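You operate a simulated robot arm through the tools that you are given. There is no shell and no other tool. Be economical: measure what you need, move in short steps, check, and stop when the job is done.

You run a simulated robot arm. Do the job below in one go: nothing can be reset, and whatever is moved stays where it is left.

TASK
Clip the papers in the card rack: green clip on house, red clip on garden.
Fine: the clips are in the CLIPS drawer; shut it after. Where these are worked on the way, their far stop is far enough and under half their travel is too little: clips drawer.

It is judged by the outcome, as a careful person would: the job done as asked, and still so three seconds after it is handed in. It fails if anything else is knocked over, pushed out of place, dropped, spilled or broken.

THE ROBOT
A 6-joint arm with a two-finger parallel gripper, fixed in place. Base frame: the origin is at the foot of the arm, x ahead of it, y to its left, z up. Lengths are in m, angles in rad, forces in N, time in s.
With the tool pointing down near the work surface it reaches from about 0.42 to 0.86 m from the base axis. Its first joint turns from -2.007 to 2.007 rad. Payload 4.2 kg.
The tool frame sits at the grasp point between the pads (the TCP): z along the fingers, y along the line on which they close. The tips reach 0.023 m beyond it. The gripper opens to 0.094 m. The fingers are 0.038 m wide and 0.01 m thick; the gripper's body (0.054 by 0.096 m) begins 0.039 m behind the TCP.
Orientation is that of the tool frame in the base frame, as [roll, pitch, yaw] about the fixed x, y, z axes, in that order (R = Rz(yaw) Ry(pitch) Rx(roll)). With the fingers straight down and closing along the base's y, the tool's x points along the base's -x, its y along +y and its z along -z.

THE INTERFACE
- The arm moves only by the tool drive_tool. Its argument "motion" is a list of rows, each a list of 7 numbers: the closure, from 0 (fully open) to 1 (shut), then the shift along the tool's x, y, z in units of 40 mm (1.0 is 40 mm), then the turn, a rotation vector about the tool's x, y, z in units of 6 degrees (1.0 is 6 degrees). In form: [[gripper, tx, ty, tz, wx, wy, wz], ...]. A call has 1 to 20 rows; each row shifts and turns the commanded pose from where the row before left it, along the tool's axes as they then stand. A call with a number of a shift or a turn outside -1 to 1 is refused whole. Each row takes 0.2 s and may step no farther than 0.05 m and 0.15 rad from the row before; otherwise, or with a gripper value out of range, the whole call is refused. Where a pose cannot be reached the arm comes as near as it can. A force on the tool above 40 N (or 10 N above the force at the start of the call, whichever is more), or a blocked arm, ends the call early, and 0.2 s more pass. Each finger travels about 0.108 m/s and halts on what it meets, pressing with about 41 N; the grip force reading is that of the motor and also rises with nothing between the fingers. The clock runs only during rows and for 0.2 s after the last one: add rows that do not move to give the fingers time. It gives the time, the measured TCP pose, the force on the tool (base axes), the opening and the grip force at its end, in the units of the frame above (readings bear some noise), with the torque about the TCP (base axes, N m) and any sound that the robot's microphone picked up, and new pictures: "show" is both (left out), scene, wrist or none.
- Cameras (640 x 400 px; columns grow to the right, rows downward): "scene" is fixed at [0.2191, -0.6521, 1.3049]; the picture's right is [0.65, -0.76, 0.00], its down [-0.56, -0.48, -0.67] and it looks along [0.51, 0.44, -0.74] (base axes); focal length 269 px, centre (320, 200). "wrist" rides on the gripper at [0.086, 0.016, -0.075] in the tool frame; the picture's right is [-0.18, 0.98, 0.00], its down [-0.58, -0.11, -0.81] and it looks along [-0.79, -0.15, 0.59] (tool axes); focal length 243 px, centre (320, 200). There is no depth. A picture from a camera that has moved, and an enlarged one, comes with that camera's place and axes in the base frame and with its lens.
- slide_trunk(by): slides the trunk up (or, below 0, down) by that many m; the arm rides with it, the base frame stays. It gives what a move gives, with no picture.
- close_up(camera, box): a new picture of the part [left, top, right, bottom] of that camera's present view, enlarged. The clock stands still meanwhile.
- hand_in(): hands the job in; it is judged then, once.

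Go step by step. Nothing tells you positions but the pictures and the camera data: compare them with the known pose of the tool, close in by small moves and look again before you grip or let go. The budget is 120 turns and 200 pictures, counting those below and the enlarged ones. Unless the task says otherwise, let go and move clear before handing in, and close with one line.

The tools are called after "Emit:" by a JSON object that holds its "fn" and its "kwargs". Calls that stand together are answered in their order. drive_tool: Moves the arm, as the interface text tells. Its arguments: {"type":"object","properties":{"motion":{"type":"array","items":{"type":"array","items":{"type":"number"}}},"show":{"type":"string","enum":["both","scene","wrist","none"]}},"required":["motion"]} The other tools are called the same way: slide_trunk (by) slides the trunk up or down; close_up (camera, box) takes an enlarged picture of a part of a camera's view; hand_in () hands the job in.

At the start:

```text
time: 0.0
position: [0.4088, -0.4433, 1.0938]
tool_rot: [3.141, 0.0, 3.141]
wrist_force: [0.2, 0.4, -0.2]
moment: [0.0, 0.01, -0.02]
gripper_width: 0.0939
grip_force: 0.1
trunk travel left (down, up): [-0.7, 0.29]
```

scene: 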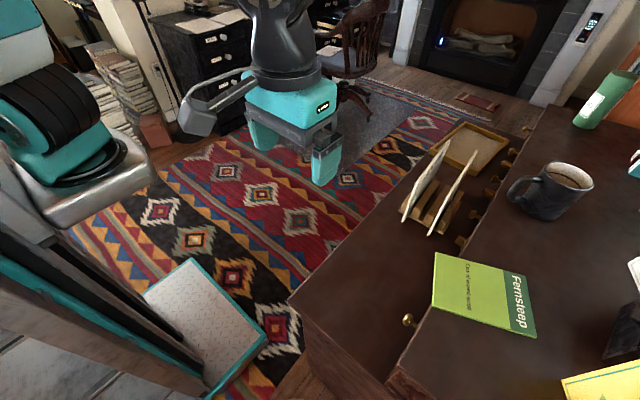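
wrist: 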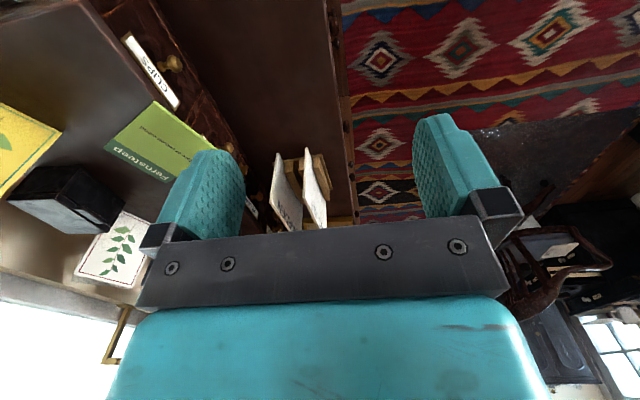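

The desk with a card rack holding two papers is right of the arm, and a CLIPS label is visible at the wrist image's upper left. I'll look closer first.

Emit:
{"fn": "close_up", "kwargs": {"camera": "scene", "box": [380, 100, 560, 260]}}

Emit:
{"fn": "close_up", "kwargs": {"camera": "wrist", "box": [80, 0, 360, 240]}}

Emit:
{"fn": "close_up", "kwargs": {"camera": "scene", "box": [380, 200, 640, 400]}}

```text
2.50 times, centred on (470, 180) of scene
camera zoom: at [0.2191, -0.6521, 1.3049], right [0.65, -0.76, 0.0], down [-0.56, -0.48, -0.67], along [0.51, 0.44, -0.74], focal length 672 px, centre (-55, 250)
```

zoom: 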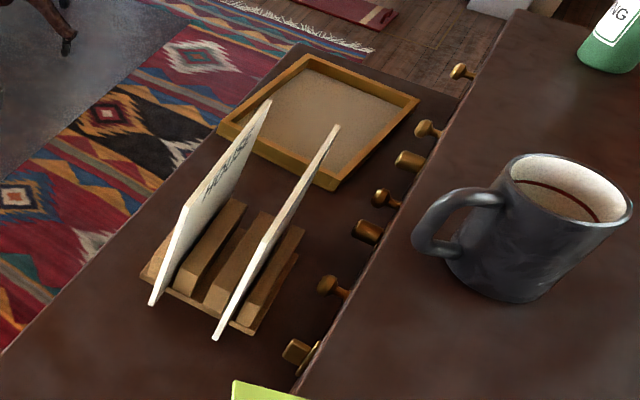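

```text
1.67 times, centred on (220, 120) of wrist
camera zoom: at [0.3226, -0.4264, 1.1694], right [0.18, 0.98, 0.0], down [0.58, -0.11, 0.81], along [0.79, -0.15, -0.59], focal length 404 px, centre (487, 333)
```

zoom: 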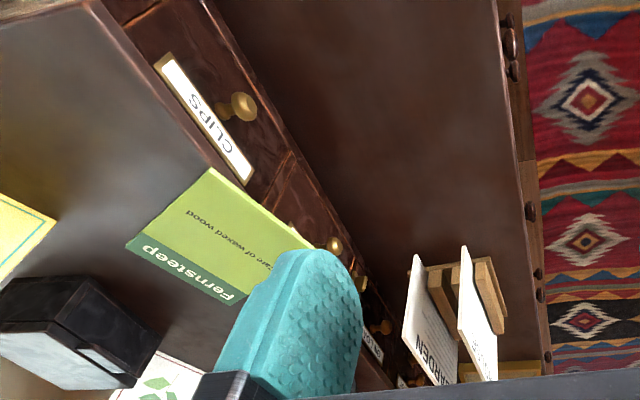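

```text
2.00 times, centred on (510, 300) of scene
camera zoom: at [0.2191, -0.6521, 1.3049], right [0.65, -0.76, 0.0], down [-0.56, -0.48, -0.67], along [0.51, 0.44, -0.74], focal length 538 px, centre (-60, 0)
```

zoom: 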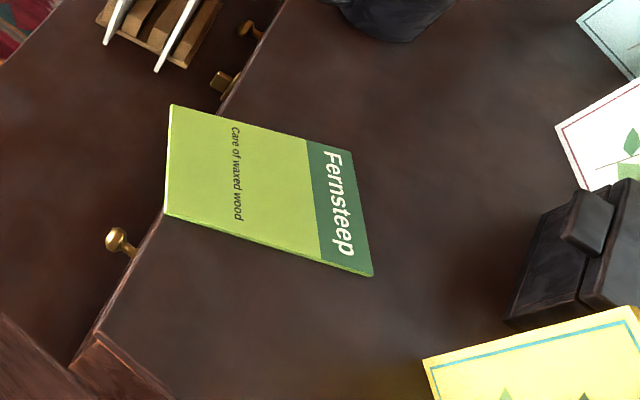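

The hutch drawer fronts face +y (front plane near y≈-0.68). I put the CLIPS knob at about [0.445,-0.66,0.806]. I'll turn the tool 90° so it closes along x with the camera on the +y side, then look.

Emit:
{"fn": "drive_tool", "kwargs": {"motion": [[0, 0, 0, 0, 0, 0, 1], [0, 0, 0, 0, 0, 0, 1], [0, 0, 0, 0, 0, 0, 1], [0, 0, 0, 0, 0, 0, 1], [0, 0, 0, 0, 0, 0, 1], [0, 0, 0, 0, 0, 0, 1], [0, 0, 0, 0, 0, 0, 1], [0, 0, 0, 0, 0, 0, 1], [0, 0, 0, 0, 0, 0, 1], [0, 0, 0, 0, 0, 0, 1], [0, 0, 0, 0, 0, 0, 1], [0, 0, 0, 0, 0, 0, 1], [0, 0, 0, 0, 0, 0, 1], [0, 0, 0, 0, 0, 0, 1], [0, 0, 0, 0, 0, 0, 0]]}}

```text
time: 3.2
position: [0.4091, -0.4419, 1.0932]
tool_rot: [3.14, 0.003, 1.674]
wrist_force: [0.9, -0.6, 0.1]
moment: [0.01, -0.01, 0.05]
gripper_width: 0.0941
grip_force: 0.2
trunk travel left (down, up): [-0.7, 0.29]
camera wrist: at [0.4155, -0.3547, 1.1686], right [1.0, -0.08, 0.0], down [-0.05, -0.59, 0.81], along [-0.07, -0.8, -0.59], focal length 243 px, centre (320, 200)
```

scene: 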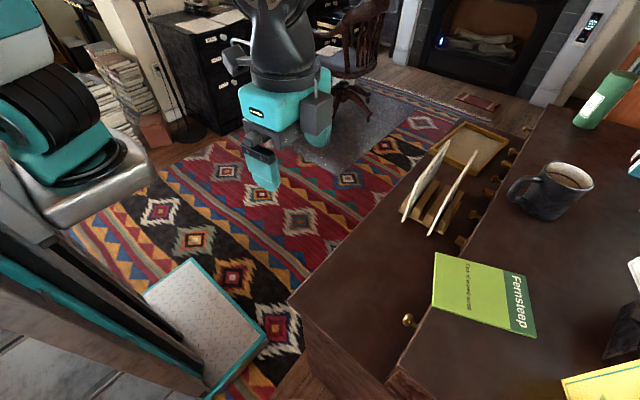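
wrist: 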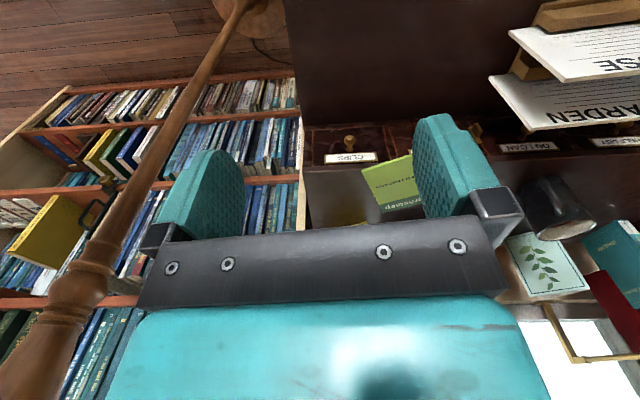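

House is the paper nearer the arm (+y), Garden nearer the hutch, and the CLIPS drawer is clear. I'll finish the turn and move above and in front of the knob.

Emit:
{"fn": "drive_tool", "kwargs": {"motion": [[0, 0, 0, 0, 0, 0, 1], [0, -0.9, 0.2, 0.6, 0, 0, 0], [0, -0.9, 0.2, 0.6, 0, 0, 0], [0, -0.9, 0.2, 0.6, 0, 0, 0], [0, -0.9, 0.2, 0.6, 0, 0, 0], [0, 0, 0, 0.6, 0, 0, 0], [0, 0, 0, 0, 0, 0, 0]]}}

```text
time: 4.8
position: [0.4397, -0.587, 0.9741]
tool_rot: [3.141, 0.0, 1.572]
wrist_force: [-0.1, 0.6, 0.2]
moment: [0.0, 0.01, 0.04]
gripper_width: 0.094
grip_force: 0.1
trunk travel left (down, up): [-0.7, 0.29]
camera wrist: at [0.456, -0.5005, 1.0493], right [0.98, -0.18, 0.0], down [-0.11, -0.58, 0.81], along [-0.15, -0.79, -0.59], focal length 243 px, centre (320, 200)
```

scene: 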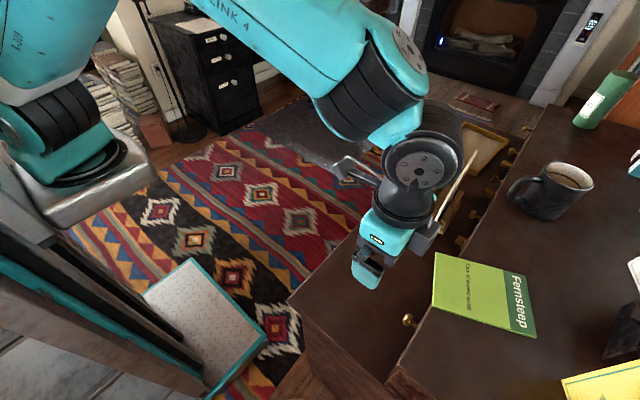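
wrist: 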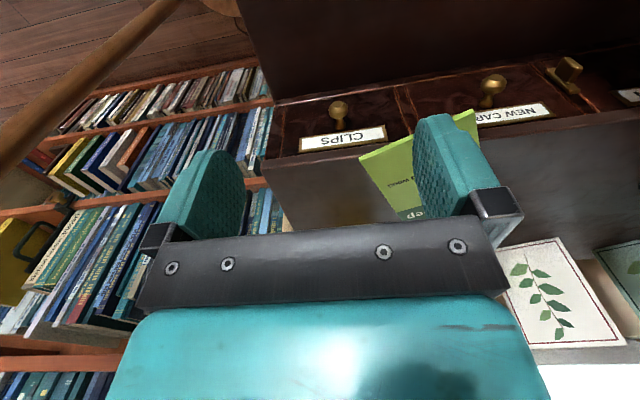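

Knob confirmed near [0.447,-0.661,0.806], writing surface z≈0.74. I'll come down around the knob, keeping the body clear of the hutch top and book.

Emit:
{"fn": "drive_tool", "kwargs": {"motion": [[0, -0.2, 0.18, 0.8, 0, 0, 0], [0, -0.3, 0, 0.8, 0, 0, 0], [0, 0, 0, 0.8, 0, 0, 0], [0, 0, 0, 0.8, 0, 0, 0], [0, 0, 0, 0.5, 0, 0, 0], [0, -0.3, 0, 0.2, 0, 0, 0], [0, -0.5, 0, 0.1, 0, 0, 0], [0, 0, 0, 0, 0, 0, 0]]}}

```text
time: 6.4
position: [0.4506, -0.6307, 0.815]
tool_rot: [-3.137, -0.013, 1.573]
wrist_force: [-0.6, 9.5, 4.0]
moment: [-0.76, 0.04, -0.17]
gripper_width: 0.0938
grip_force: 0.0
trunk travel left (down, up): [-0.7, 0.29]
stopped in row 7: the force on the tool passed its limit at 55 N (the readings are from after the stop); the commanded pose is now the measured one
camera wrist: at [0.4664, -0.5445, 0.8911], right [0.98, -0.18, -0.01], down [-0.1, -0.59, 0.8], along [-0.15, -0.78, -0.6], focal length 243 px, centre (320, 200)
```

scene: 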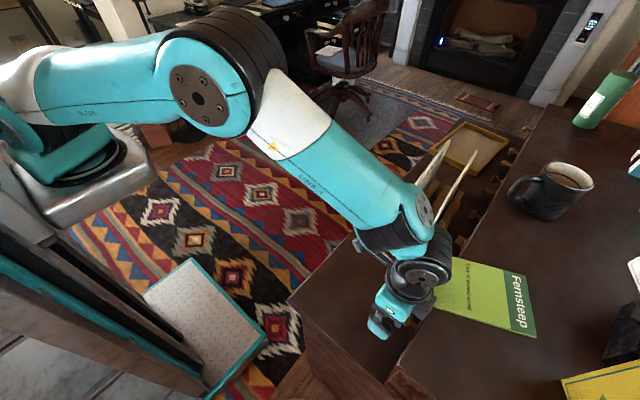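
wrist: 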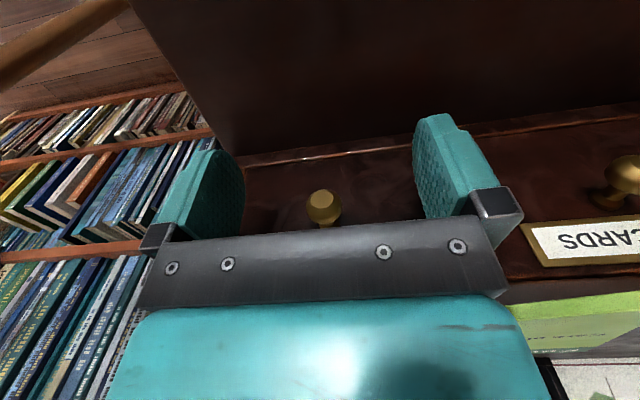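

The body touched the hutch edge lightly at y≈-0.63. I'll back off, tilt the tool 30° so the fingers lean toward the drawer, and come in again.

Emit:
{"fn": "drive_tool", "kwargs": {"motion": [[0, 0.75, -0.1, 0, 0, 0, 0], [0, 0, 0, 0, 0, -1, 0], [0, 0, 0, 0, 0, -1, 0], [0, 0, 0, 0, 0, -1, 0], [0, 0, 0, 0, 0, -1, 0], [0, 0, 0, 0, 0, -1, 0], [0, 0, 0, 0, 0, 0, 0]]}}

```text
time: 8.0
position: [0.4463, -0.6017, 0.8145]
tool_rot: [-3.136, 0.513, 1.573]
wrist_force: [-0.2, 0.2, 1.0]
moment: [0.0, 0.01, -0.01]
gripper_width: 0.0942
grip_force: 0.0
trunk travel left (down, up): [-0.7, 0.29]
camera wrist: at [0.4617, -0.4896, 0.838], right [0.98, -0.16, 0.09], down [-0.1, -0.11, 0.99], along [-0.15, -0.98, -0.13], focal length 243 px, centre (320, 200)
```

scene: 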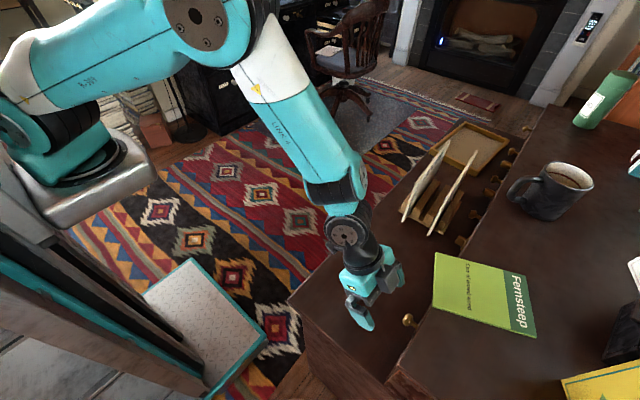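
wrist: 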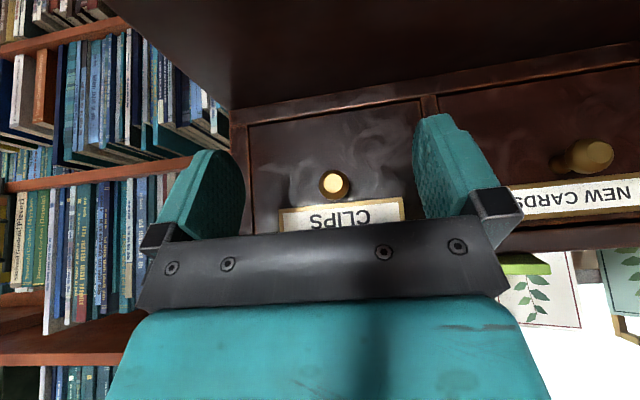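

The view is clear and the knob lines up at x≈0.448, z≈0.807. Moving in and gripping.

Emit:
{"fn": "drive_tool", "kwargs": {"motion": [[0, -0.31, 0.02, 0.27, 0, 0, 0], [0, -0.31, 0, 0.27, 0, 0, 0], [0, -0.31, 0, 0.26, 0, 0, 0], [0, 0, 0, 0, 0, 0, 0]]}}

```text
time: 9.0
position: [0.4465, -0.65, 0.8017]
tool_rot: [-3.136, 0.512, 1.572]
wrist_force: [0.4, -0.5, 0.4]
moment: [-0.04, 0.01, 0.01]
gripper_width: 0.094
grip_force: 0.1
trunk travel left (down, up): [-0.7, 0.29]
camera wrist: at [0.462, -0.5376, 0.8264], right [0.98, -0.16, 0.09], down [-0.11, -0.11, 0.99], along [-0.15, -0.98, -0.13], focal length 243 px, centre (320, 200)
```

scene: 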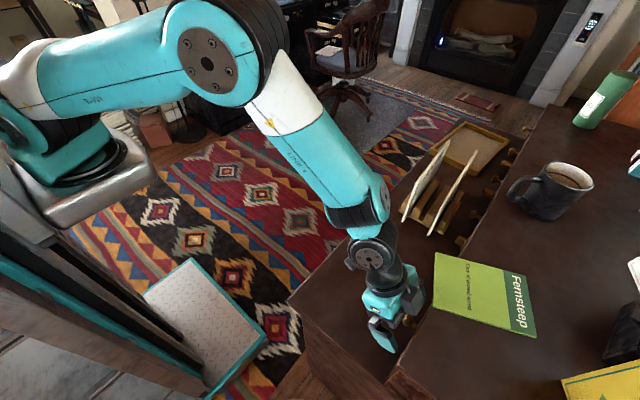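
wrist: 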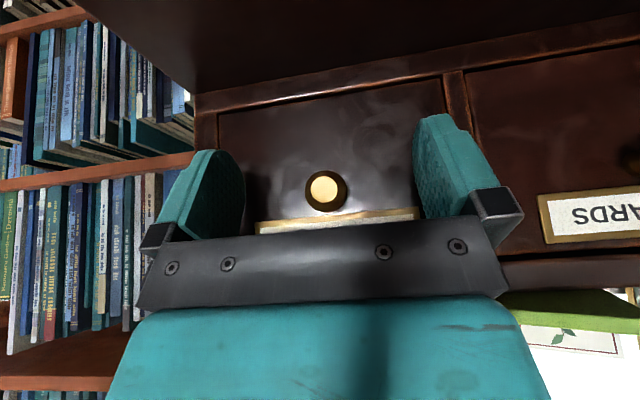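

Knob is centred between the fingers. A few mm more forward, then close.

Emit:
{"fn": "drive_tool", "kwargs": {"motion": [[0, -0.18, 0.03, 0, 0, 0, 0], [0, 0, 0, 0, 0, 0, 0], [1, 0, 0, 0, 0, 0, 0], [1, 0, 0, 0, 0, 0, 0], [1, 0, 0, 0, 0, 0, 0]], "show": "wrist"}}

```text
time: 10.2
position: [0.4476, -0.6564, 0.8082]
tool_rot: [-3.138, 0.51, 1.574]
wrist_force: [-0.4, -0.1, 0.7]
moment: [0.13, -0.02, 0.2]
gripper_width: 0.0214
grip_force: 45.1
trunk travel left (down, up): [-0.7, 0.29]
camera wrist: at [0.4629, -0.5432, 0.8318], right [0.98, -0.16, 0.09], down [-0.1, -0.11, 0.99], along [-0.15, -0.98, -0.13], focal length 243 px, centre (320, 200)
```

wrist: 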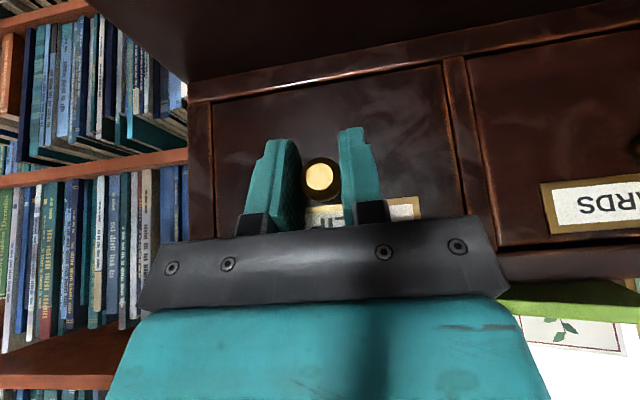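

Gripped (21 mm). Pulling the drawer toward +y.

Emit:
{"fn": "drive_tool", "kwargs": {"motion": [[1, 0.3, 0, -0.17, 0, 0, 0], [1, 0.3, 0, -0.17, 0, 0, 0], [1, 0.3, 0, -0.17, 0, 0, 0], [1, 0.3, 0, -0.17, 0, 0, 0], [1, 0.3, 0, -0.17, 0, 0, 0], [1, 0.3, 0, -0.17, 0, 0, 0], [1, 0.3, 0, -0.17, 0, 0, 0], [1, 0, 0, 0, 0, 0, 0]]}}

```text
time: 12.0
position: [0.4463, -0.5587, 0.8075]
tool_rot: [-3.14, 0.507, 1.575]
wrist_force: [7.0, 1.3, -5.7]
moment: [1.31, -0.04, -0.13]
gripper_width: 0.0216
grip_force: 45.1
trunk travel left (down, up): [-0.7, 0.29]
camera wrist: at [0.4627, -0.4462, 0.832], right [0.98, -0.16, 0.09], down [-0.11, -0.11, 0.99], along [-0.15, -0.98, -0.13], focal length 243 px, centre (320, 200)
```

scene: 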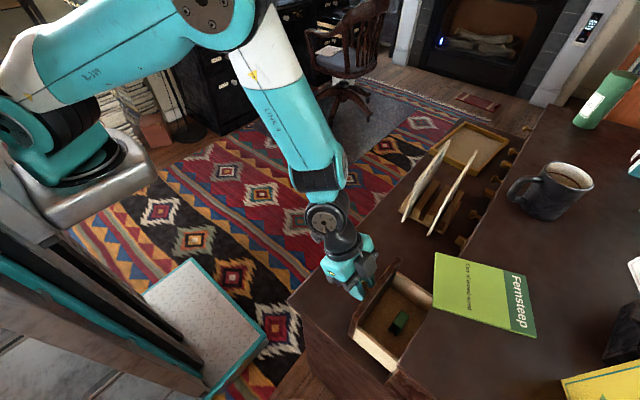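
wrist: 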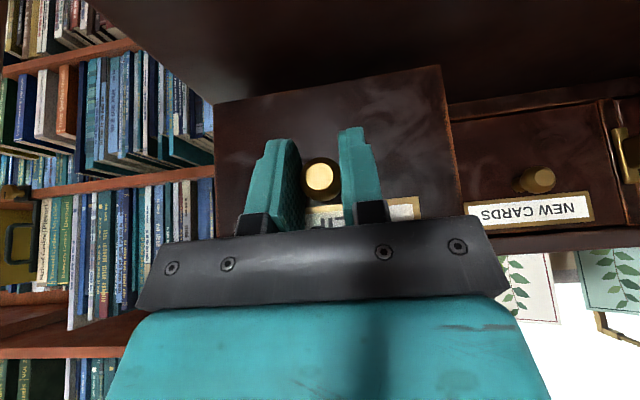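

Open about 100 mm and a clip is visible. Pulling further.

Emit:
{"fn": "drive_tool", "kwargs": {"motion": [[1, 0.3, 0, -0.17, 0, 0, 0], [1, 0.3, 0, -0.17, 0, 0, 0], [1, 0.3, 0, -0.17, 0, 0, 0], [1, 0.3, 0, -0.17, 0, 0, 0], [1, 0, 0, 0, 0, 0, 0]], "show": "scene"}}

```text
time: 13.2
position: [0.4464, -0.5049, 0.8091]
tool_rot: [-3.135, 0.507, 1.576]
wrist_force: [1.1, 0.6, -33.6]
moment: [-0.44, -0.07, 0.3]
gripper_width: 0.0218
grip_force: 45.4
trunk travel left (down, up): [-0.7, 0.29]
```

scene: 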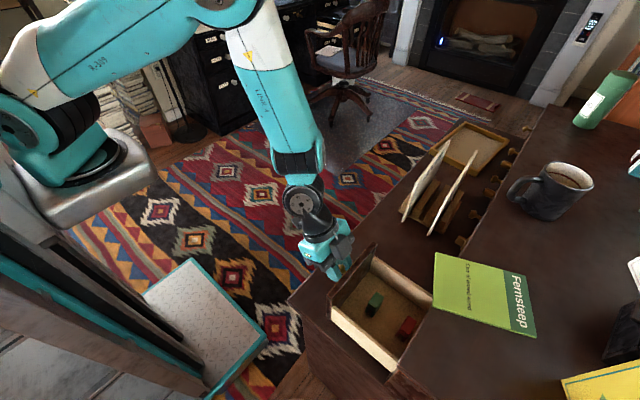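

Both clips are visible. Pulling a bit more to feel for the stop, with a touch lower to relieve the upward load.

Emit:
{"fn": "drive_tool", "kwargs": {"motion": [[1, 0.25, 0, -0.09, 0, 0, 0], [1, 0.2, 0, -0.11, 0, 0, 0], [1, 0.2, 0, -0.11, 0, 0, 0], [1, 0, 0, 0, 0, 0, 0]], "show": "scene"}}

```text
time: 14.2
position: [0.4471, -0.4765, 0.8089]
tool_rot: [-3.137, 0.512, 1.574]
wrist_force: [-9.3, -1.0, -3.4]
moment: [0.37, 0.1, 0.02]
gripper_width: 0.022
grip_force: 45.4
trunk travel left (down, up): [-0.7, 0.29]
```

scene: 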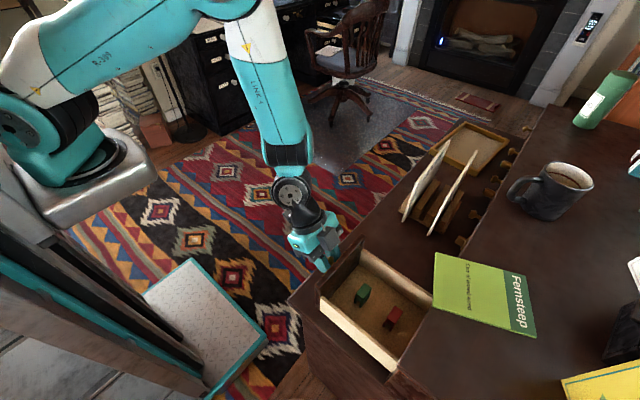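

No stop yet at 180 mm; pulling slightly more.

Emit:
{"fn": "drive_tool", "kwargs": {"motion": [[1, 0.2, 0, -0.11, 0, 0, 0], [1, 0.2, 0, -0.11, 0, 0, 0], [1, 0.2, 0, -0.11, 0, 0, 0], [1, 0, 0, 0, 0, 0, 0]], "show": "scene"}}

```text
time: 15.2
position: [0.4472, -0.4484, 0.8092]
tool_rot: [-3.138, 0.514, 1.573]
wrist_force: [-12.9, 0.9, 9.3]
moment: [-1.34, 0.01, 0.16]
gripper_width: 0.0219
grip_force: 45.2
trunk travel left (down, up): [-0.7, 0.29]
```

scene: 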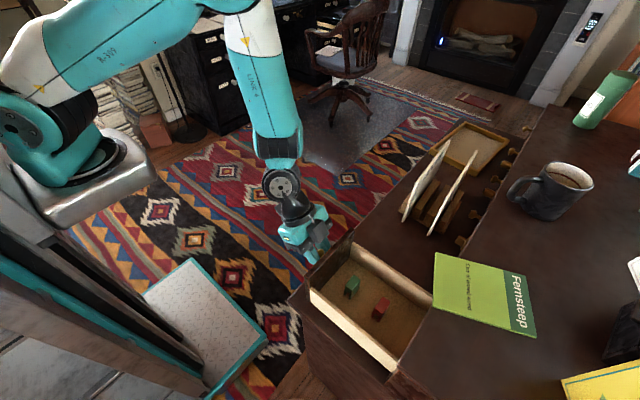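

About 208 mm open; that's ample. Releasing the knob and inspecting the clips.

Emit:
{"fn": "drive_tool", "kwargs": {"motion": [[0.5, 0, 0, 0, 0, 0, 0], [0.5, 0, 0, 0, 0, 0, 0], [0.5, 0.5, 0, -0.5, 0, 0, 0], [0.5, 0, 0, -1, 0, 0, 0], [0.5, 0, 0, -1, 0, 0, 0], [0.5, 0, 0, -1, 0, 0, 0], [0.5, 0, 0, 0, 0, 0, 0]], "show": "wrist"}}

Emit:
{"fn": "close_up", "kwargs": {"camera": "scene", "box": [290, 220, 450, 390]}}

```text
time: 16.8
position: [0.447, -0.3634, 0.9201]
tool_rot: [-3.137, 0.511, 1.571]
wrist_force: [-0.2, 0.9, 0.2]
moment: [0.02, 0.02, -0.01]
gripper_width: 0.047
grip_force: 0.0
trunk travel left (down, up): [-0.7, 0.29]
camera wrist: at [0.463, -0.2511, 0.9447], right [0.98, -0.16, 0.09], down [-0.1, -0.11, 0.99], along [-0.15, -0.98, -0.13], focal length 243 px, centre (320, 200)
```

wrist: 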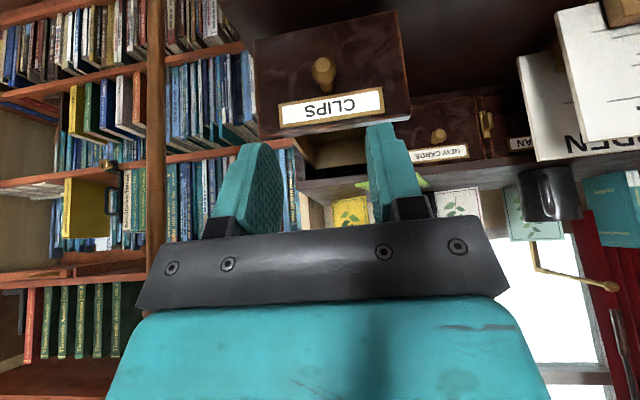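

```text
2.35 times, centred on (370, 305) of scene
camera zoom: at [0.2191, -0.6521, 1.3049], right [0.65, -0.76, 0.0], down [-0.56, -0.48, -0.67], along [0.51, 0.44, -0.74], focal length 633 px, centre (202, -47)
```

zoom: 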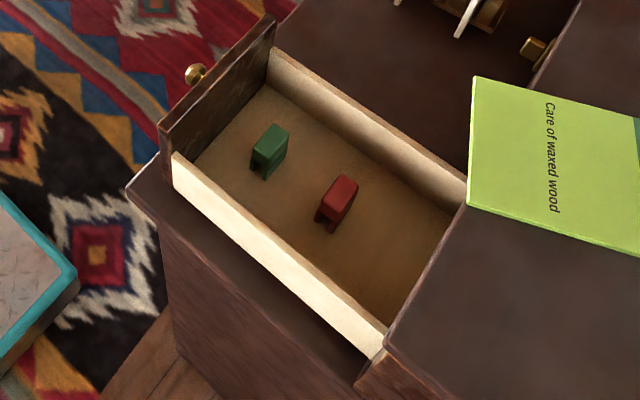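

The clips are inverted-U blocks with a slot at the bottom. I need their exact pose.

Emit:
{"fn": "close_up", "kwargs": {"camera": "scene", "box": [335, 265, 399, 325]}}

Emit:
{"fn": "close_up", "kwargs": {"camera": "scene", "box": [395, 130, 495, 240]}}

```text
6.67 times, centred on (367, 295) of scene
camera zoom: at [0.2191, -0.6521, 1.3049], right [0.65, -0.76, 0.0], down [-0.56, -0.48, -0.67], along [0.51, 0.44, -0.74], focal length 1793 px, centre (7, -433)
```

zoom: 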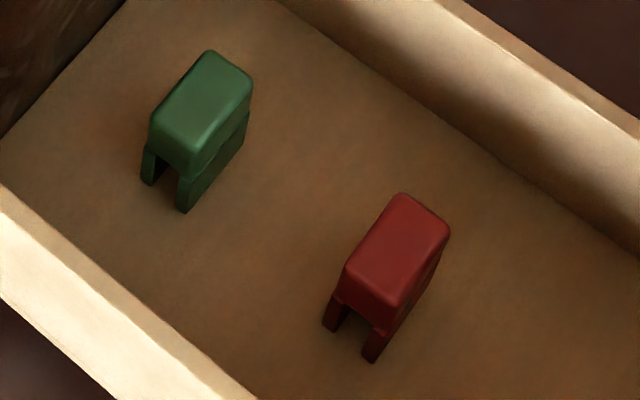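

```text
3.64 times, centred on (445, 185) of scene
camera zoom: at [0.2191, -0.6521, 1.3049], right [0.65, -0.76, 0.0], down [-0.56, -0.48, -0.67], along [0.51, 0.44, -0.74], focal length 978 px, centre (-134, 254)
```

zoom: 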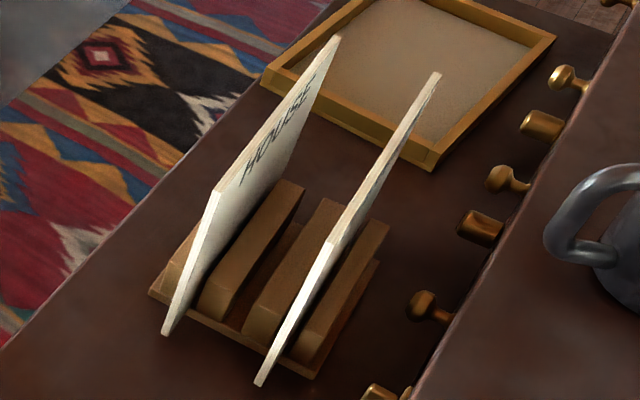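

Both clips are aligned with x (≈31 mm long, slot along x): green ≈[0.447,-0.534], red ≈[0.448,-0.603]. House's top edge is at y≈-0.527, z≈0.866 from x≈0.706; garden's is at y≈-0.60. I'll straighten the tool to close along y and test the reach above the papers from a safe height first.

Emit:
{"fn": "drive_tool", "kwargs": {"motion": [[0.3, 0, 0, -0.8, 0, 1, 0], [0.3, 0, 0, -0.8, 0, 1, 0], [0.3, 0, 0, -0.8, 0, 1, 0], [0.3, 0, 0, -0.5, 0, 1, 0], [0.3, 0, 0, 0, 0, 1, 0], [0.3, 0, 0, 0, 0, 0, -1], [0.3, 0, 0, 0, 0, 0, -1], [0.3, 0, 0, 0, 0, 0, -1], [0.3, 0, 0, 0, 0, 0, -1], [0.3, 0, 0, 0, 0, 0, -1], [0.3, 0, 0, 0, 0, 0, -1], [0.3, 0, 0, 0, 0, 0, -1], [0.3, 0, 0, 0, 0, 0, -1], [0.3, 0, 0, 0, 0, 0, -1], [0.3, 0, 0, 0, 0, 0, -1], [0.3, 0, 0, 0, 0, 0, -1], [0.3, 0, 0, 0, 0, 0, -1], [0.3, 0, 0, 0, 0, 0, -1], [0.3, 0, 0, 0, 0, 0, -1], [0.3, 0, 0, 0, 0, 0, -1]], "show": "wrist"}}

```text
time: 21.0
position: [0.4479, -0.3197, 1.0269]
tool_rot: [3.13, -0.003, -3.141]
wrist_force: [0.0, -1.1, 0.0]
moment: [0.04, -0.01, -0.02]
gripper_width: 0.066
grip_force: 0.1
trunk travel left (down, up): [-0.7, 0.29]
camera wrist: at [0.3617, -0.3046, 1.1028], right [0.18, 0.98, 0.01], down [0.58, -0.12, 0.8], along [0.79, -0.14, -0.6], focal length 243 px, centre (320, 200)
```

wrist: 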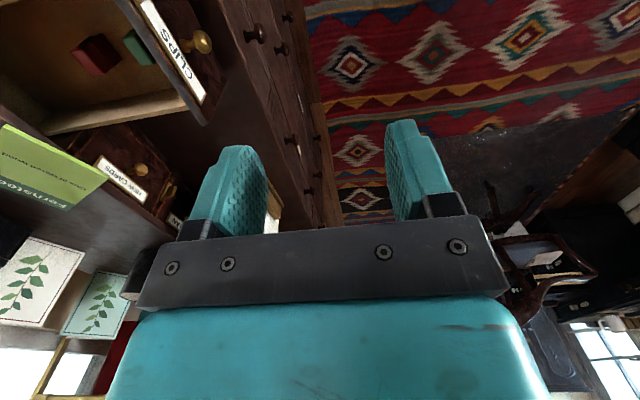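

Green/red positions are consistent (tops z≈0.78). Now the reach test above house.

Emit:
{"fn": "drive_tool", "kwargs": {"motion": [[0.3, -0.9, -0.65, 0.1, 0, 0, 0], [0.3, -0.9, -0.65, 0.1, 0, 0, 0], [0.3, -0.9, -0.65, 0.1, 0, 0, 0], [0.3, -0.9, -0.65, 0.1, 0, 0, 0], [0.3, -0.9, -0.65, 0.1, 0, 0, 0], [0.3, -0.9, -0.65, 0.1, 0, 0, 0], [0.3, -0.9, -0.65, 0.1, 0, 0, 0], [0.3, -0.9, -0.65, 0.1, 0, 0, 0], [0.3, 0, 0, 0, 0, 0, 0]]}}

```text
time: 23.0
position: [0.7322, -0.5217, 0.9923]
tool_rot: [3.127, -0.004, -3.14]
wrist_force: [0.8, 0.2, 1.2]
moment: [0.0, 0.02, 0.0]
gripper_width: 0.0656
grip_force: 0.1
out of reach, approached as far as the arm can: row 8
trunk travel left (down, up): [-0.7, 0.29]
camera wrist: at [0.6452, -0.5057, 1.069], right [0.18, 0.98, 0.01], down [0.59, -0.12, 0.8], along [0.79, -0.14, -0.6], focal length 243 px, centre (320, 200)
```

scene: 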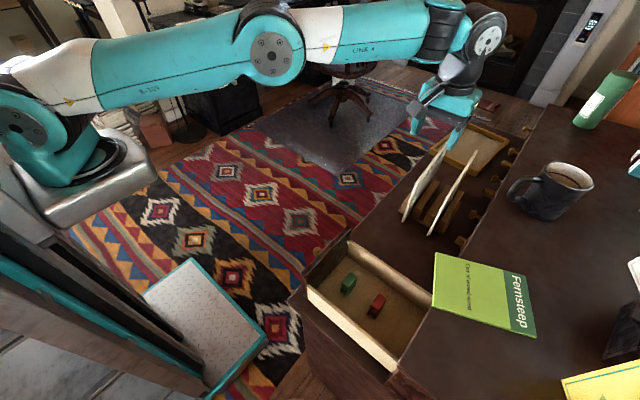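
wrist: 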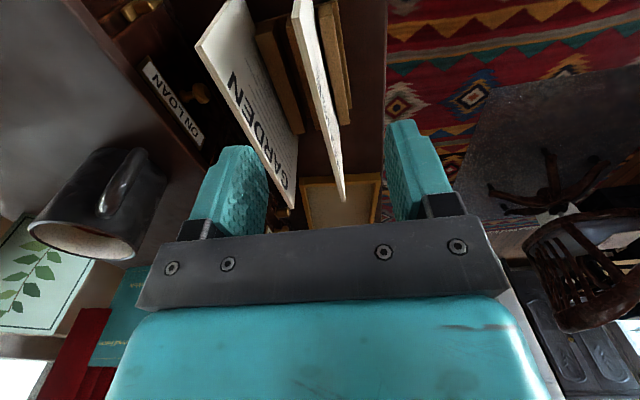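

Straight down the arm just runs out at r≈0.90; garden needs more, so I'll pitch the tool 30° toward +x (with the camera on the upper side, yaw 0), and pick the clips at that same pitch. Moving back over the drawer and rotating.

Emit:
{"fn": "drive_tool", "kwargs": {"motion": [[0.3, 0.9, 0, -0.1, 0, 0, 0], [0.3, 0.9, 0, -0.1, 0, 0, 0], [0.3, 0.9, 0, 0, 0, 0, 0], [0.3, 0.9, 0, 0, 0, 0, 0], [0.3, 0.9, 0, 0, 0, 0, 0], [0.3, 0.9, 0, 0, 0, 0, 0], [0.3, 0.9, 0, 0, 0, 0, 0], [0.3, 0.8, 0, 0, 0, 0, 0], [0.3, 0, 0, 0, 0, 0, 1], [0.3, 0, 0, 0, 0, 0, 1], [0.3, 0, 0, 0, 0, 0, 1], [0.3, 0, 0, 0, 0, 0, 1], [0.3, 0, 0, 0, 0, 0, 1], [0.3, 0, 0, 0, 0, 0, 1], [0.3, 0, 0, 0, 0, 0, 1], [0.3, 0, 0, 0, 0, 0, 1], [0.3, 0, 0, 0, 0, 0, 1], [0.3, 0, 0, 0, 0, 0, 1], [0.3, 0, 0, 0, 0, 0, 1], [0.3, 0, 0, 0, 0, 0, 1]], "show": "none"}}

Emit:
{"fn": "drive_tool", "kwargs": {"motion": [[0.3, 0, 0, 0, 0, 0, 1], [0.3, 0, 0, 0, 0, 0, 1], [0.3, 0, 0, 0, 0, 0, 1], [0.3, 0, 0, 0, 0, 0, 1], [0.3, 0, 0, 0, 0, 0, 1], [0.3, 0, 0, 0, 0, 0, 1], [0.3, 0, 0, 0, 0, 0, 1], [0.3, 0, 0, 0, 0, 0, 1], [0.3, 0, 0, 0, 0, 0, 1], [0.3, 0, 0, 0, 0, 0, 1], [0.3, 0, 0, 0, 0, 0, 1], [0.3, 0, 0, 0, 0, 0, 1], [0.3, 0, 0, 0, 0, 0, 1], [0.3, 0, 0, 0, 0, 0, 1], [0.3, 0, 0, 0, 0, 0, 1], [0.3, 0, 0, 0, 0, 0, 1], [0.3, 0, 0, 0, 0, 0, 1], [0.3, 0, 0, 0, 0, 0, 1], [0.3, 0, 0, 0, 0, 0, 0]]}}

```text
time: 27.2
position: [0.4477, -0.5205, 1.0001]
tool_rot: [3.141, -0.014, 1.882]
wrist_force: [0.3, -0.6, -0.1]
moment: [0.0, -0.02, -0.02]
gripper_width: 0.0659
grip_force: 0.0
trunk travel left (down, up): [-0.7, 0.29]
```

```text
time: 31.2
position: [0.4464, -0.5205, 0.9995]
tool_rot: [-3.128, 0.003, -0.003]
wrist_force: [0.7, 0.6, 0.1]
moment: [-0.01, -0.01, -0.04]
gripper_width: 0.0656
grip_force: 0.0
trunk travel left (down, up): [-0.7, 0.29]
camera wrist: at [0.5327, -0.5382, 1.0742], right [-0.19, -0.98, -0.01], down [-0.58, 0.1, 0.81], along [-0.79, 0.16, -0.59], focal length 243 px, centre (320, 200)
```

scene: 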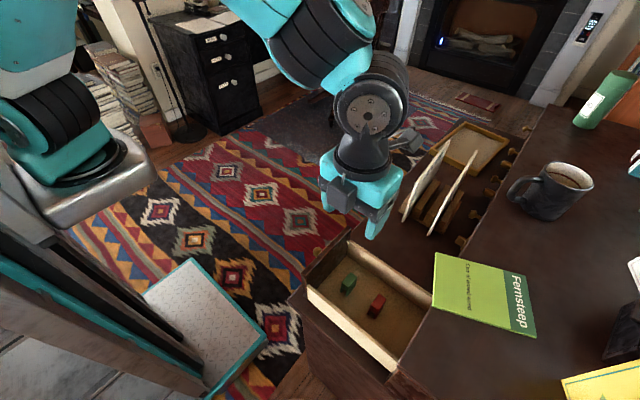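
wrist: 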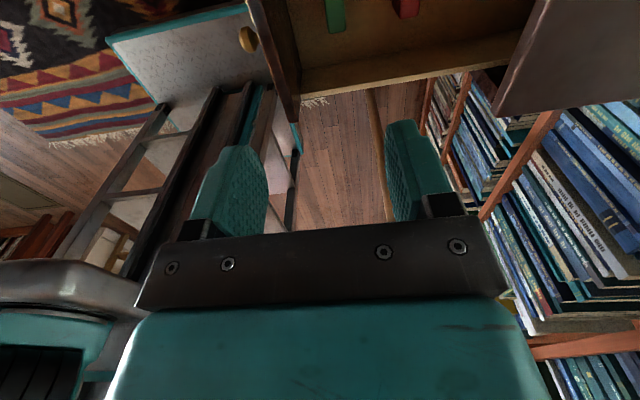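

Wrist flip worked. Now pitching 30° toward +x and looking down at the clips.

Emit:
{"fn": "drive_tool", "kwargs": {"motion": [[0.3, 0, 0, 0, 0, 1, 0], [0.3, 0, 0, 0, 0, 1, 0], [0.3, 0, 0, 0, 0, 1, 0], [0.3, 0, 0, 0, 0, 1, 0], [0.3, 0, 0, 0, 0, 1, 0], [0.3, 0, 0.33, 0, 0, 0, 0], [0.3, 0, 0, 0, 0, 0, 0]]}}

```text
time: 32.8
position: [0.4475, -0.5356, 0.9989]
tool_rot: [-3.128, -0.52, -0.006]
wrist_force: [0.4, 0.1, -0.4]
moment: [0.0, -0.01, -0.02]
gripper_width: 0.0658
grip_force: 0.1
trunk travel left (down, up): [-0.7, 0.29]
camera wrist: at [0.4857, -0.5523, 1.1077], right [-0.16, -0.98, -0.1], down [-0.91, 0.1, 0.41], along [-0.39, 0.16, -0.91], focal length 243 px, centre (320, 200)
```

scene: 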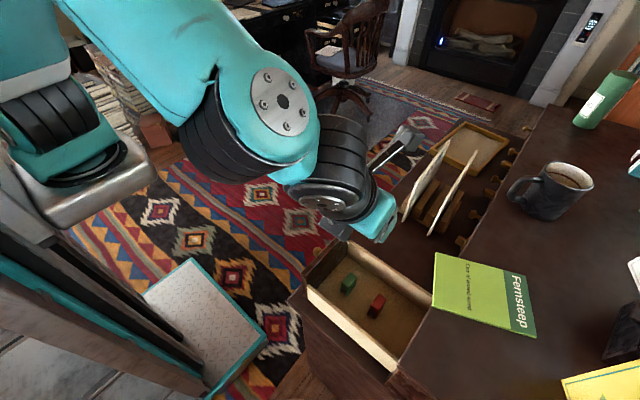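
wrist: 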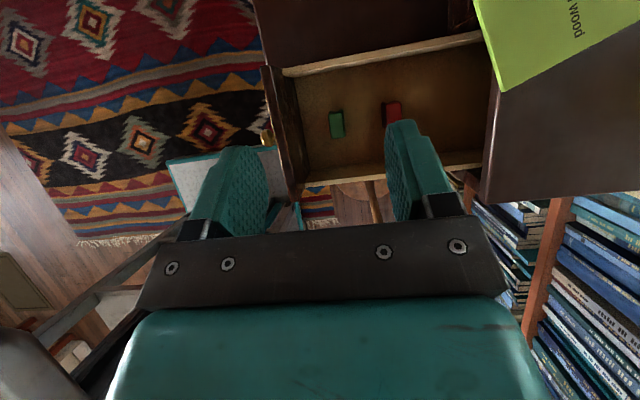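

Green ≈[0.451,-0.534], red ≈[0.453,-0.602], tops ≈0.785. The drawer front is close to green on the +y side, so I'll descend offset slightly to -y. Going to z≈0.90 first to check.

Emit:
{"fn": "drive_tool", "kwargs": {"motion": [[0.4, -0.43, 0.33, 0.7, 0, 0, 0], [0.4, -0.43, 0, 0.7, 0, 0, 0], [0.4, -0.43, 0, 0.7, 0, 0, 0], [0.4, 0, 0, 0, 0, 0, 0]]}}

Emit:
{"fn": "close_up", "kwargs": {"camera": "wrist", "box": [200, 0, 500, 200]}}

```text
time: 33.8
position: [0.4416, -0.5492, 0.9012]
tool_rot: [-3.129, -0.519, -0.007]
wrist_force: [0.4, -0.1, 0.2]
moment: [0.01, -0.03, 0.0]
gripper_width: 0.0566
grip_force: 0.1
trunk travel left (down, up): [-0.7, 0.29]
camera wrist: at [0.4787, -0.5663, 1.0088], right [-0.16, -0.98, -0.1], down [-0.9, 0.1, 0.41], along [-0.39, 0.16, -0.91], focal length 243 px, centre (320, 200)
```

scene: 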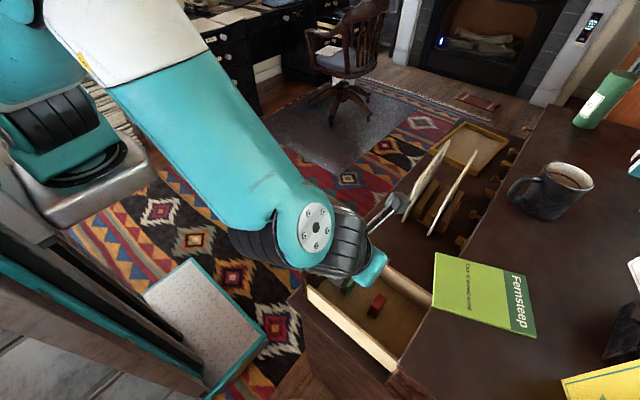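
wrist: 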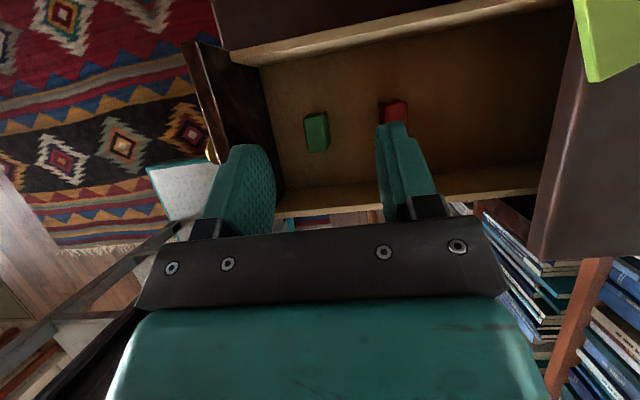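

```text
2.00 times, centred on (350, 100) of wrist
camera zoom: at [0.4787, -0.5663, 1.0088], right [-0.16, -0.98, -0.1], down [-0.9, 0.1, 0.41], along [-0.39, 0.16, -0.91], focal length 485 px, centre (260, 400)
```

zoom: 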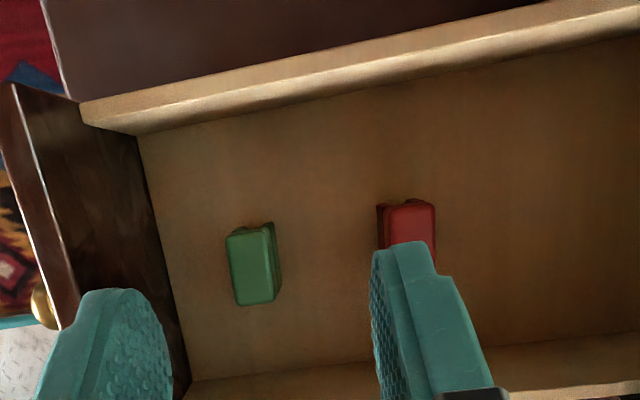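

Clearances look fine: inner front face y≈-0.484, green centred at y≈-0.534. Descending around green.

Emit:
{"fn": "drive_tool", "kwargs": {"motion": [[0.44, -0.34, -0.1, 0.61, 0, 0, 0], [0.44, -0.34, 0, 0.61, 0, 0, 0], [0.44, -0.34, 0, 0.61, 0, 0, 0], [0.44, -0.17, 0, 0.3, 0, 0, 0], [0.44, -0.17, 0, 0.3, 0, 0, 0], [0.44, 0, 0, 0, 0, 0, 0]]}}

Emit:
{"fn": "close_up", "kwargs": {"camera": "wrist", "box": [200, 0, 500, 200]}}

```text
time: 35.2
position: [0.4441, -0.5429, 0.7894]
tool_rot: [-3.128, -0.521, -0.009]
wrist_force: [-1.0, 0.3, -0.2]
moment: [0.03, 0.03, -0.01]
gripper_width: 0.0525
grip_force: 0.1
trunk travel left (down, up): [-0.7, 0.29]
camera wrist: at [0.4826, -0.5597, 0.8979], right [-0.16, -0.98, -0.1], down [-0.91, 0.1, 0.41], along [-0.39, 0.16, -0.91], focal length 243 px, centre (320, 200)
```

scene: 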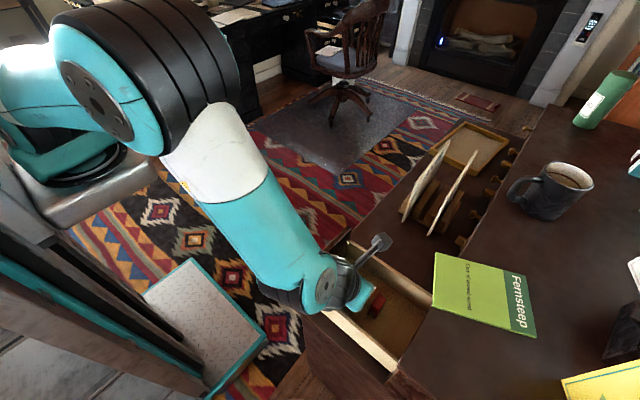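
wrist: 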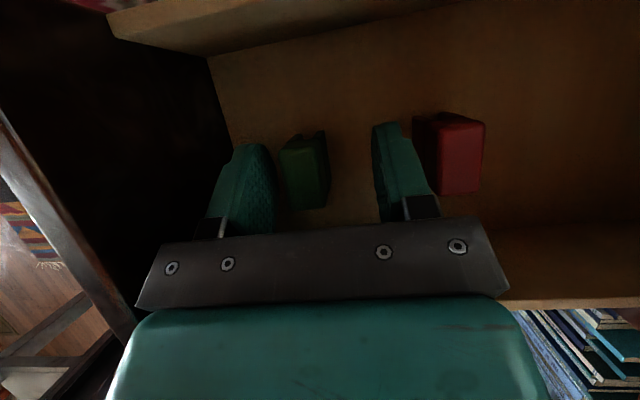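

```text
2.00 times, centred on (350, 100) of wrist
camera zoom: at [0.4826, -0.5597, 0.8979], right [-0.16, -0.98, -0.1], down [-0.91, 0.1, 0.41], along [-0.39, 0.16, -0.91], focal length 485 px, centre (260, 400)
```

zoom: 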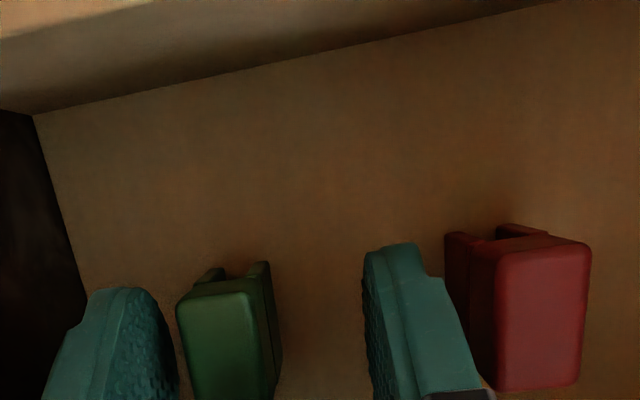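

Positioned; no contact. Closing gently on green.

Emit:
{"fn": "drive_tool", "kwargs": {"motion": [[0.5, 0, 0, 0, 0, 0, 0], [0.56, 0, 0, 0, 0, 0, 0], [0.62, 0, 0, 0, 0, 0, 0], [0.68, 0, 0, 0, 0, 0, 0], [0.74, 0, 0, 0, 0, 0, 0], [0.8, 0, 0, 0, 0, 0, 0], [1, 0, 0, 0, 0, 0, 0], [1, 0, 0, 0, 0, 0, 0]], "show": "wrist"}}

Emit:
{"fn": "close_up", "kwargs": {"camera": "wrist", "box": [200, 0, 500, 200]}}

```text
time: 37.0
position: [0.4454, -0.5427, 0.7895]
tool_rot: [-3.128, -0.519, -0.007]
wrist_force: [0.1, -0.8, 0.0]
moment: [-0.02, 0.03, -0.05]
gripper_width: 0.0175
grip_force: 41.0
trunk travel left (down, up): [-0.7, 0.29]
camera wrist: at [0.4825, -0.5597, 0.898], right [-0.16, -0.98, -0.1], down [-0.91, 0.1, 0.41], along [-0.39, 0.16, -0.91], focal length 243 px, centre (320, 200)
```

wrist: 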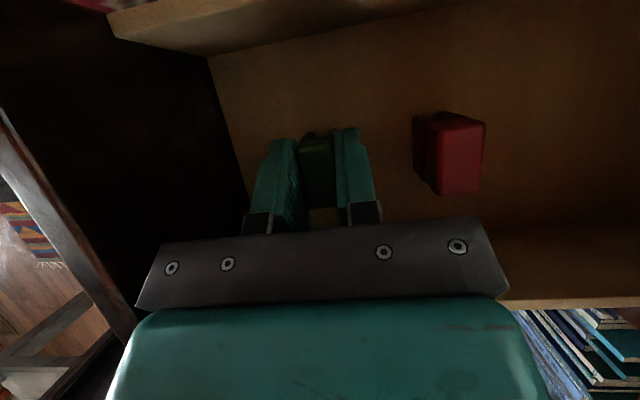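

```text
2.00 times, centred on (350, 100) of wrist
camera zoom: at [0.4825, -0.5597, 0.898], right [-0.16, -0.98, -0.1], down [-0.91, 0.1, 0.41], along [-0.39, 0.16, -0.91], focal length 485 px, centre (260, 400)
```

zoom: 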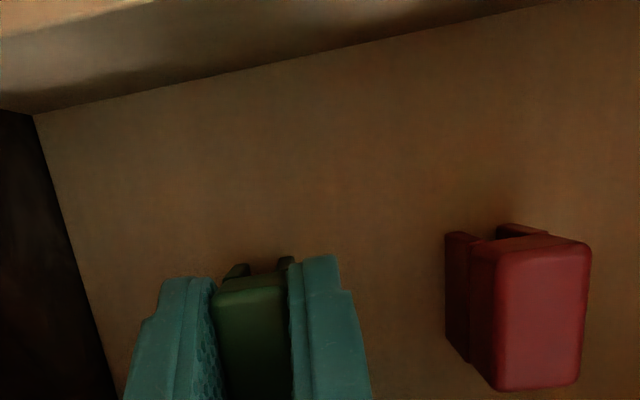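

Green held at 17.5 mm. Lifting straight up.

Emit:
{"fn": "drive_tool", "kwargs": {"motion": [[1, 0.375, 0, -0.65, 0, 0, 0], [1, 0.375, 0, -0.65, 0, 0, 0], [1, 0.375, 0, -0.65, 0, 0, 0], [1, 0.375, 0, -0.65, 0, 0, 0], [1, 0.375, 0, -0.65, 0, 0, 0], [1, 0.375, 0, -0.65, 0, 0, 0], [1, 0.375, 0, -0.65, 0, 0, 0], [1, 0, 0, 0, 0, 0, 0]]}}

Emit:
{"fn": "close_up", "kwargs": {"camera": "wrist", "box": [240, 80, 400, 180]}}

```text
time: 38.8
position: [0.4464, -0.5452, 1.0025]
tool_rot: [-3.125, -0.52, -0.007]
wrist_force: [-0.2, -0.3, -0.2]
moment: [0.04, 0.0, 0.0]
gripper_width: 0.0176
grip_force: 41.2
trunk travel left (down, up): [-0.7, 0.29]
camera wrist: at [0.4836, -0.5616, 1.1107], right [-0.16, -0.98, -0.1], down [-0.91, 0.1, 0.41], along [-0.39, 0.16, -0.9], focal length 243 px, centre (320, 200)
```

scene: 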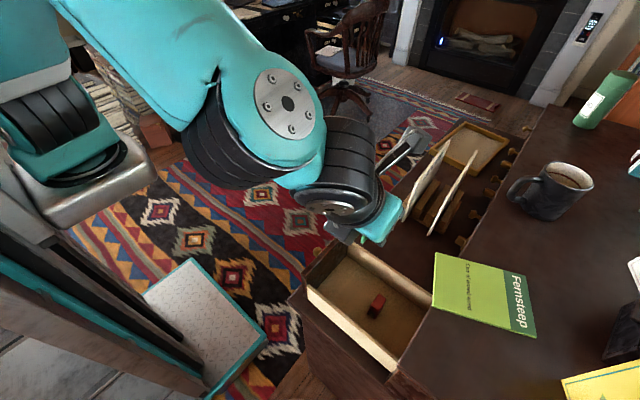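
wrist: 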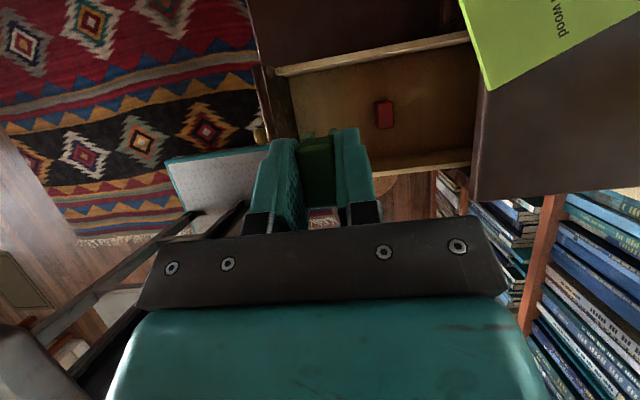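

```text
4.00 times, centred on (320, 130) of wrist
camera zoom: at [0.4836, -0.5616, 1.1107], right [-0.16, -0.98, -0.1], down [-0.91, 0.1, 0.41], along [-0.39, 0.16, -0.9], focal length 970 px, centre (320, 480)
```

zoom: 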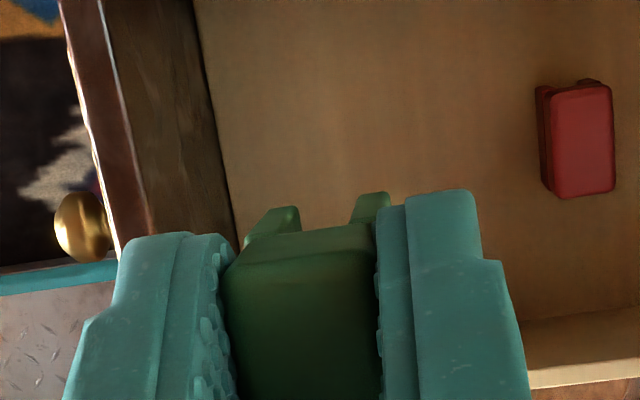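

Clip held squarely with the slot downward. Moving above house's near end at safe height.

Emit:
{"fn": "drive_tool", "kwargs": {"motion": [[1, 0.866, 0, 0.5, 0, 0, 0], [1, 0.866, -0.1, 0.5, 0, 0, 0], [1, 0.866, -0.1, 0.5, 0, 0, 0], [1, 0.866, -0.1, 0.5, 0, 0, 0], [1, 0.866, -0.1, 0.5, 0, 0, 0], [1, 0.866, 0, 0.5, 0, 0, 0], [1, 0.866, 0, 0.5, 0, 0, 0], [1, 0.4, 0, 0.25, 0, 0, 0], [1, 0, 0, 0, 0, 0, 0]]}}

```text
time: 40.8
position: [0.745, -0.5274, 0.9975]
tool_rot: [-3.128, -0.521, -0.01]
wrist_force: [-0.2, 0.2, 0.1]
moment: [-0.01, 0.02, 0.0]
gripper_width: 0.018
grip_force: 40.8
trunk travel left (down, up): [-0.7, 0.29]
camera wrist: at [0.7815, -0.5449, 1.1059], right [-0.16, -0.98, -0.1], down [-0.9, 0.1, 0.41], along [-0.39, 0.16, -0.91], focal length 243 px, centre (320, 200)
```

scene: 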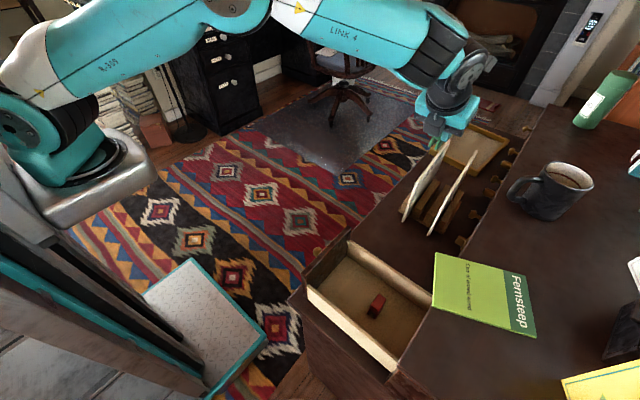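
wrist: 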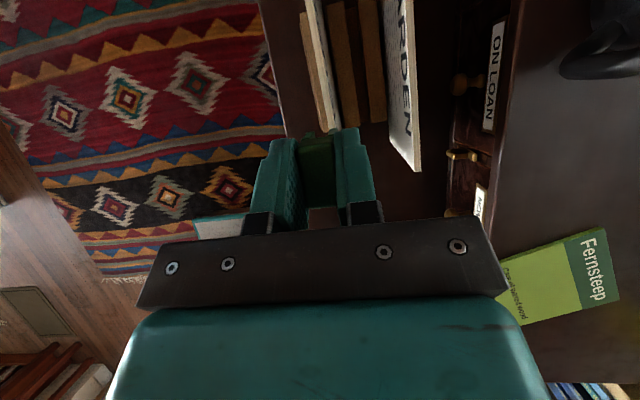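

Reachable with slack. Taking close-ups for alignment with house's top edge.

Emit:
{"fn": "close_up", "kwargs": {"camera": "wrist", "box": [270, 0, 430, 180]}}

Emit:
{"fn": "close_up", "kwargs": {"camera": "scene", "box": [395, 90, 495, 240]}}

```text
2.22 times, centred on (350, 90) of wrist
camera zoom: at [0.7815, -0.5449, 1.1059], right [-0.16, -0.98, -0.1], down [-0.9, 0.1, 0.41], along [-0.39, 0.16, -0.91], focal length 539 px, centre (253, 444)
```

zoom: 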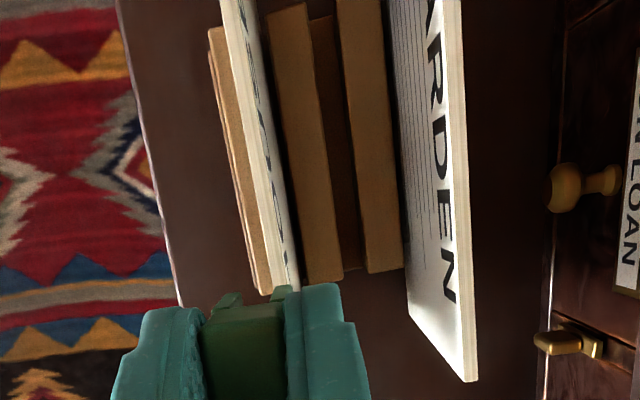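

```text
2.67 times, centred on (445, 165) of scene
camera zoom: at [0.2191, -0.6521, 1.3049], right [0.65, -0.76, 0.0], down [-0.56, -0.48, -0.67], along [0.51, 0.44, -0.74], focal length 717 px, centre (-13, 293)
```

zoom: 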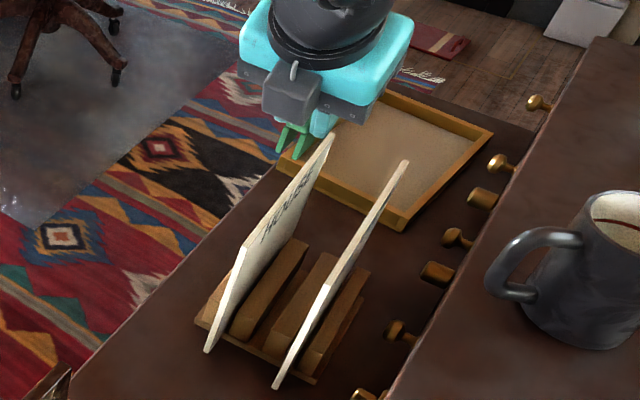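

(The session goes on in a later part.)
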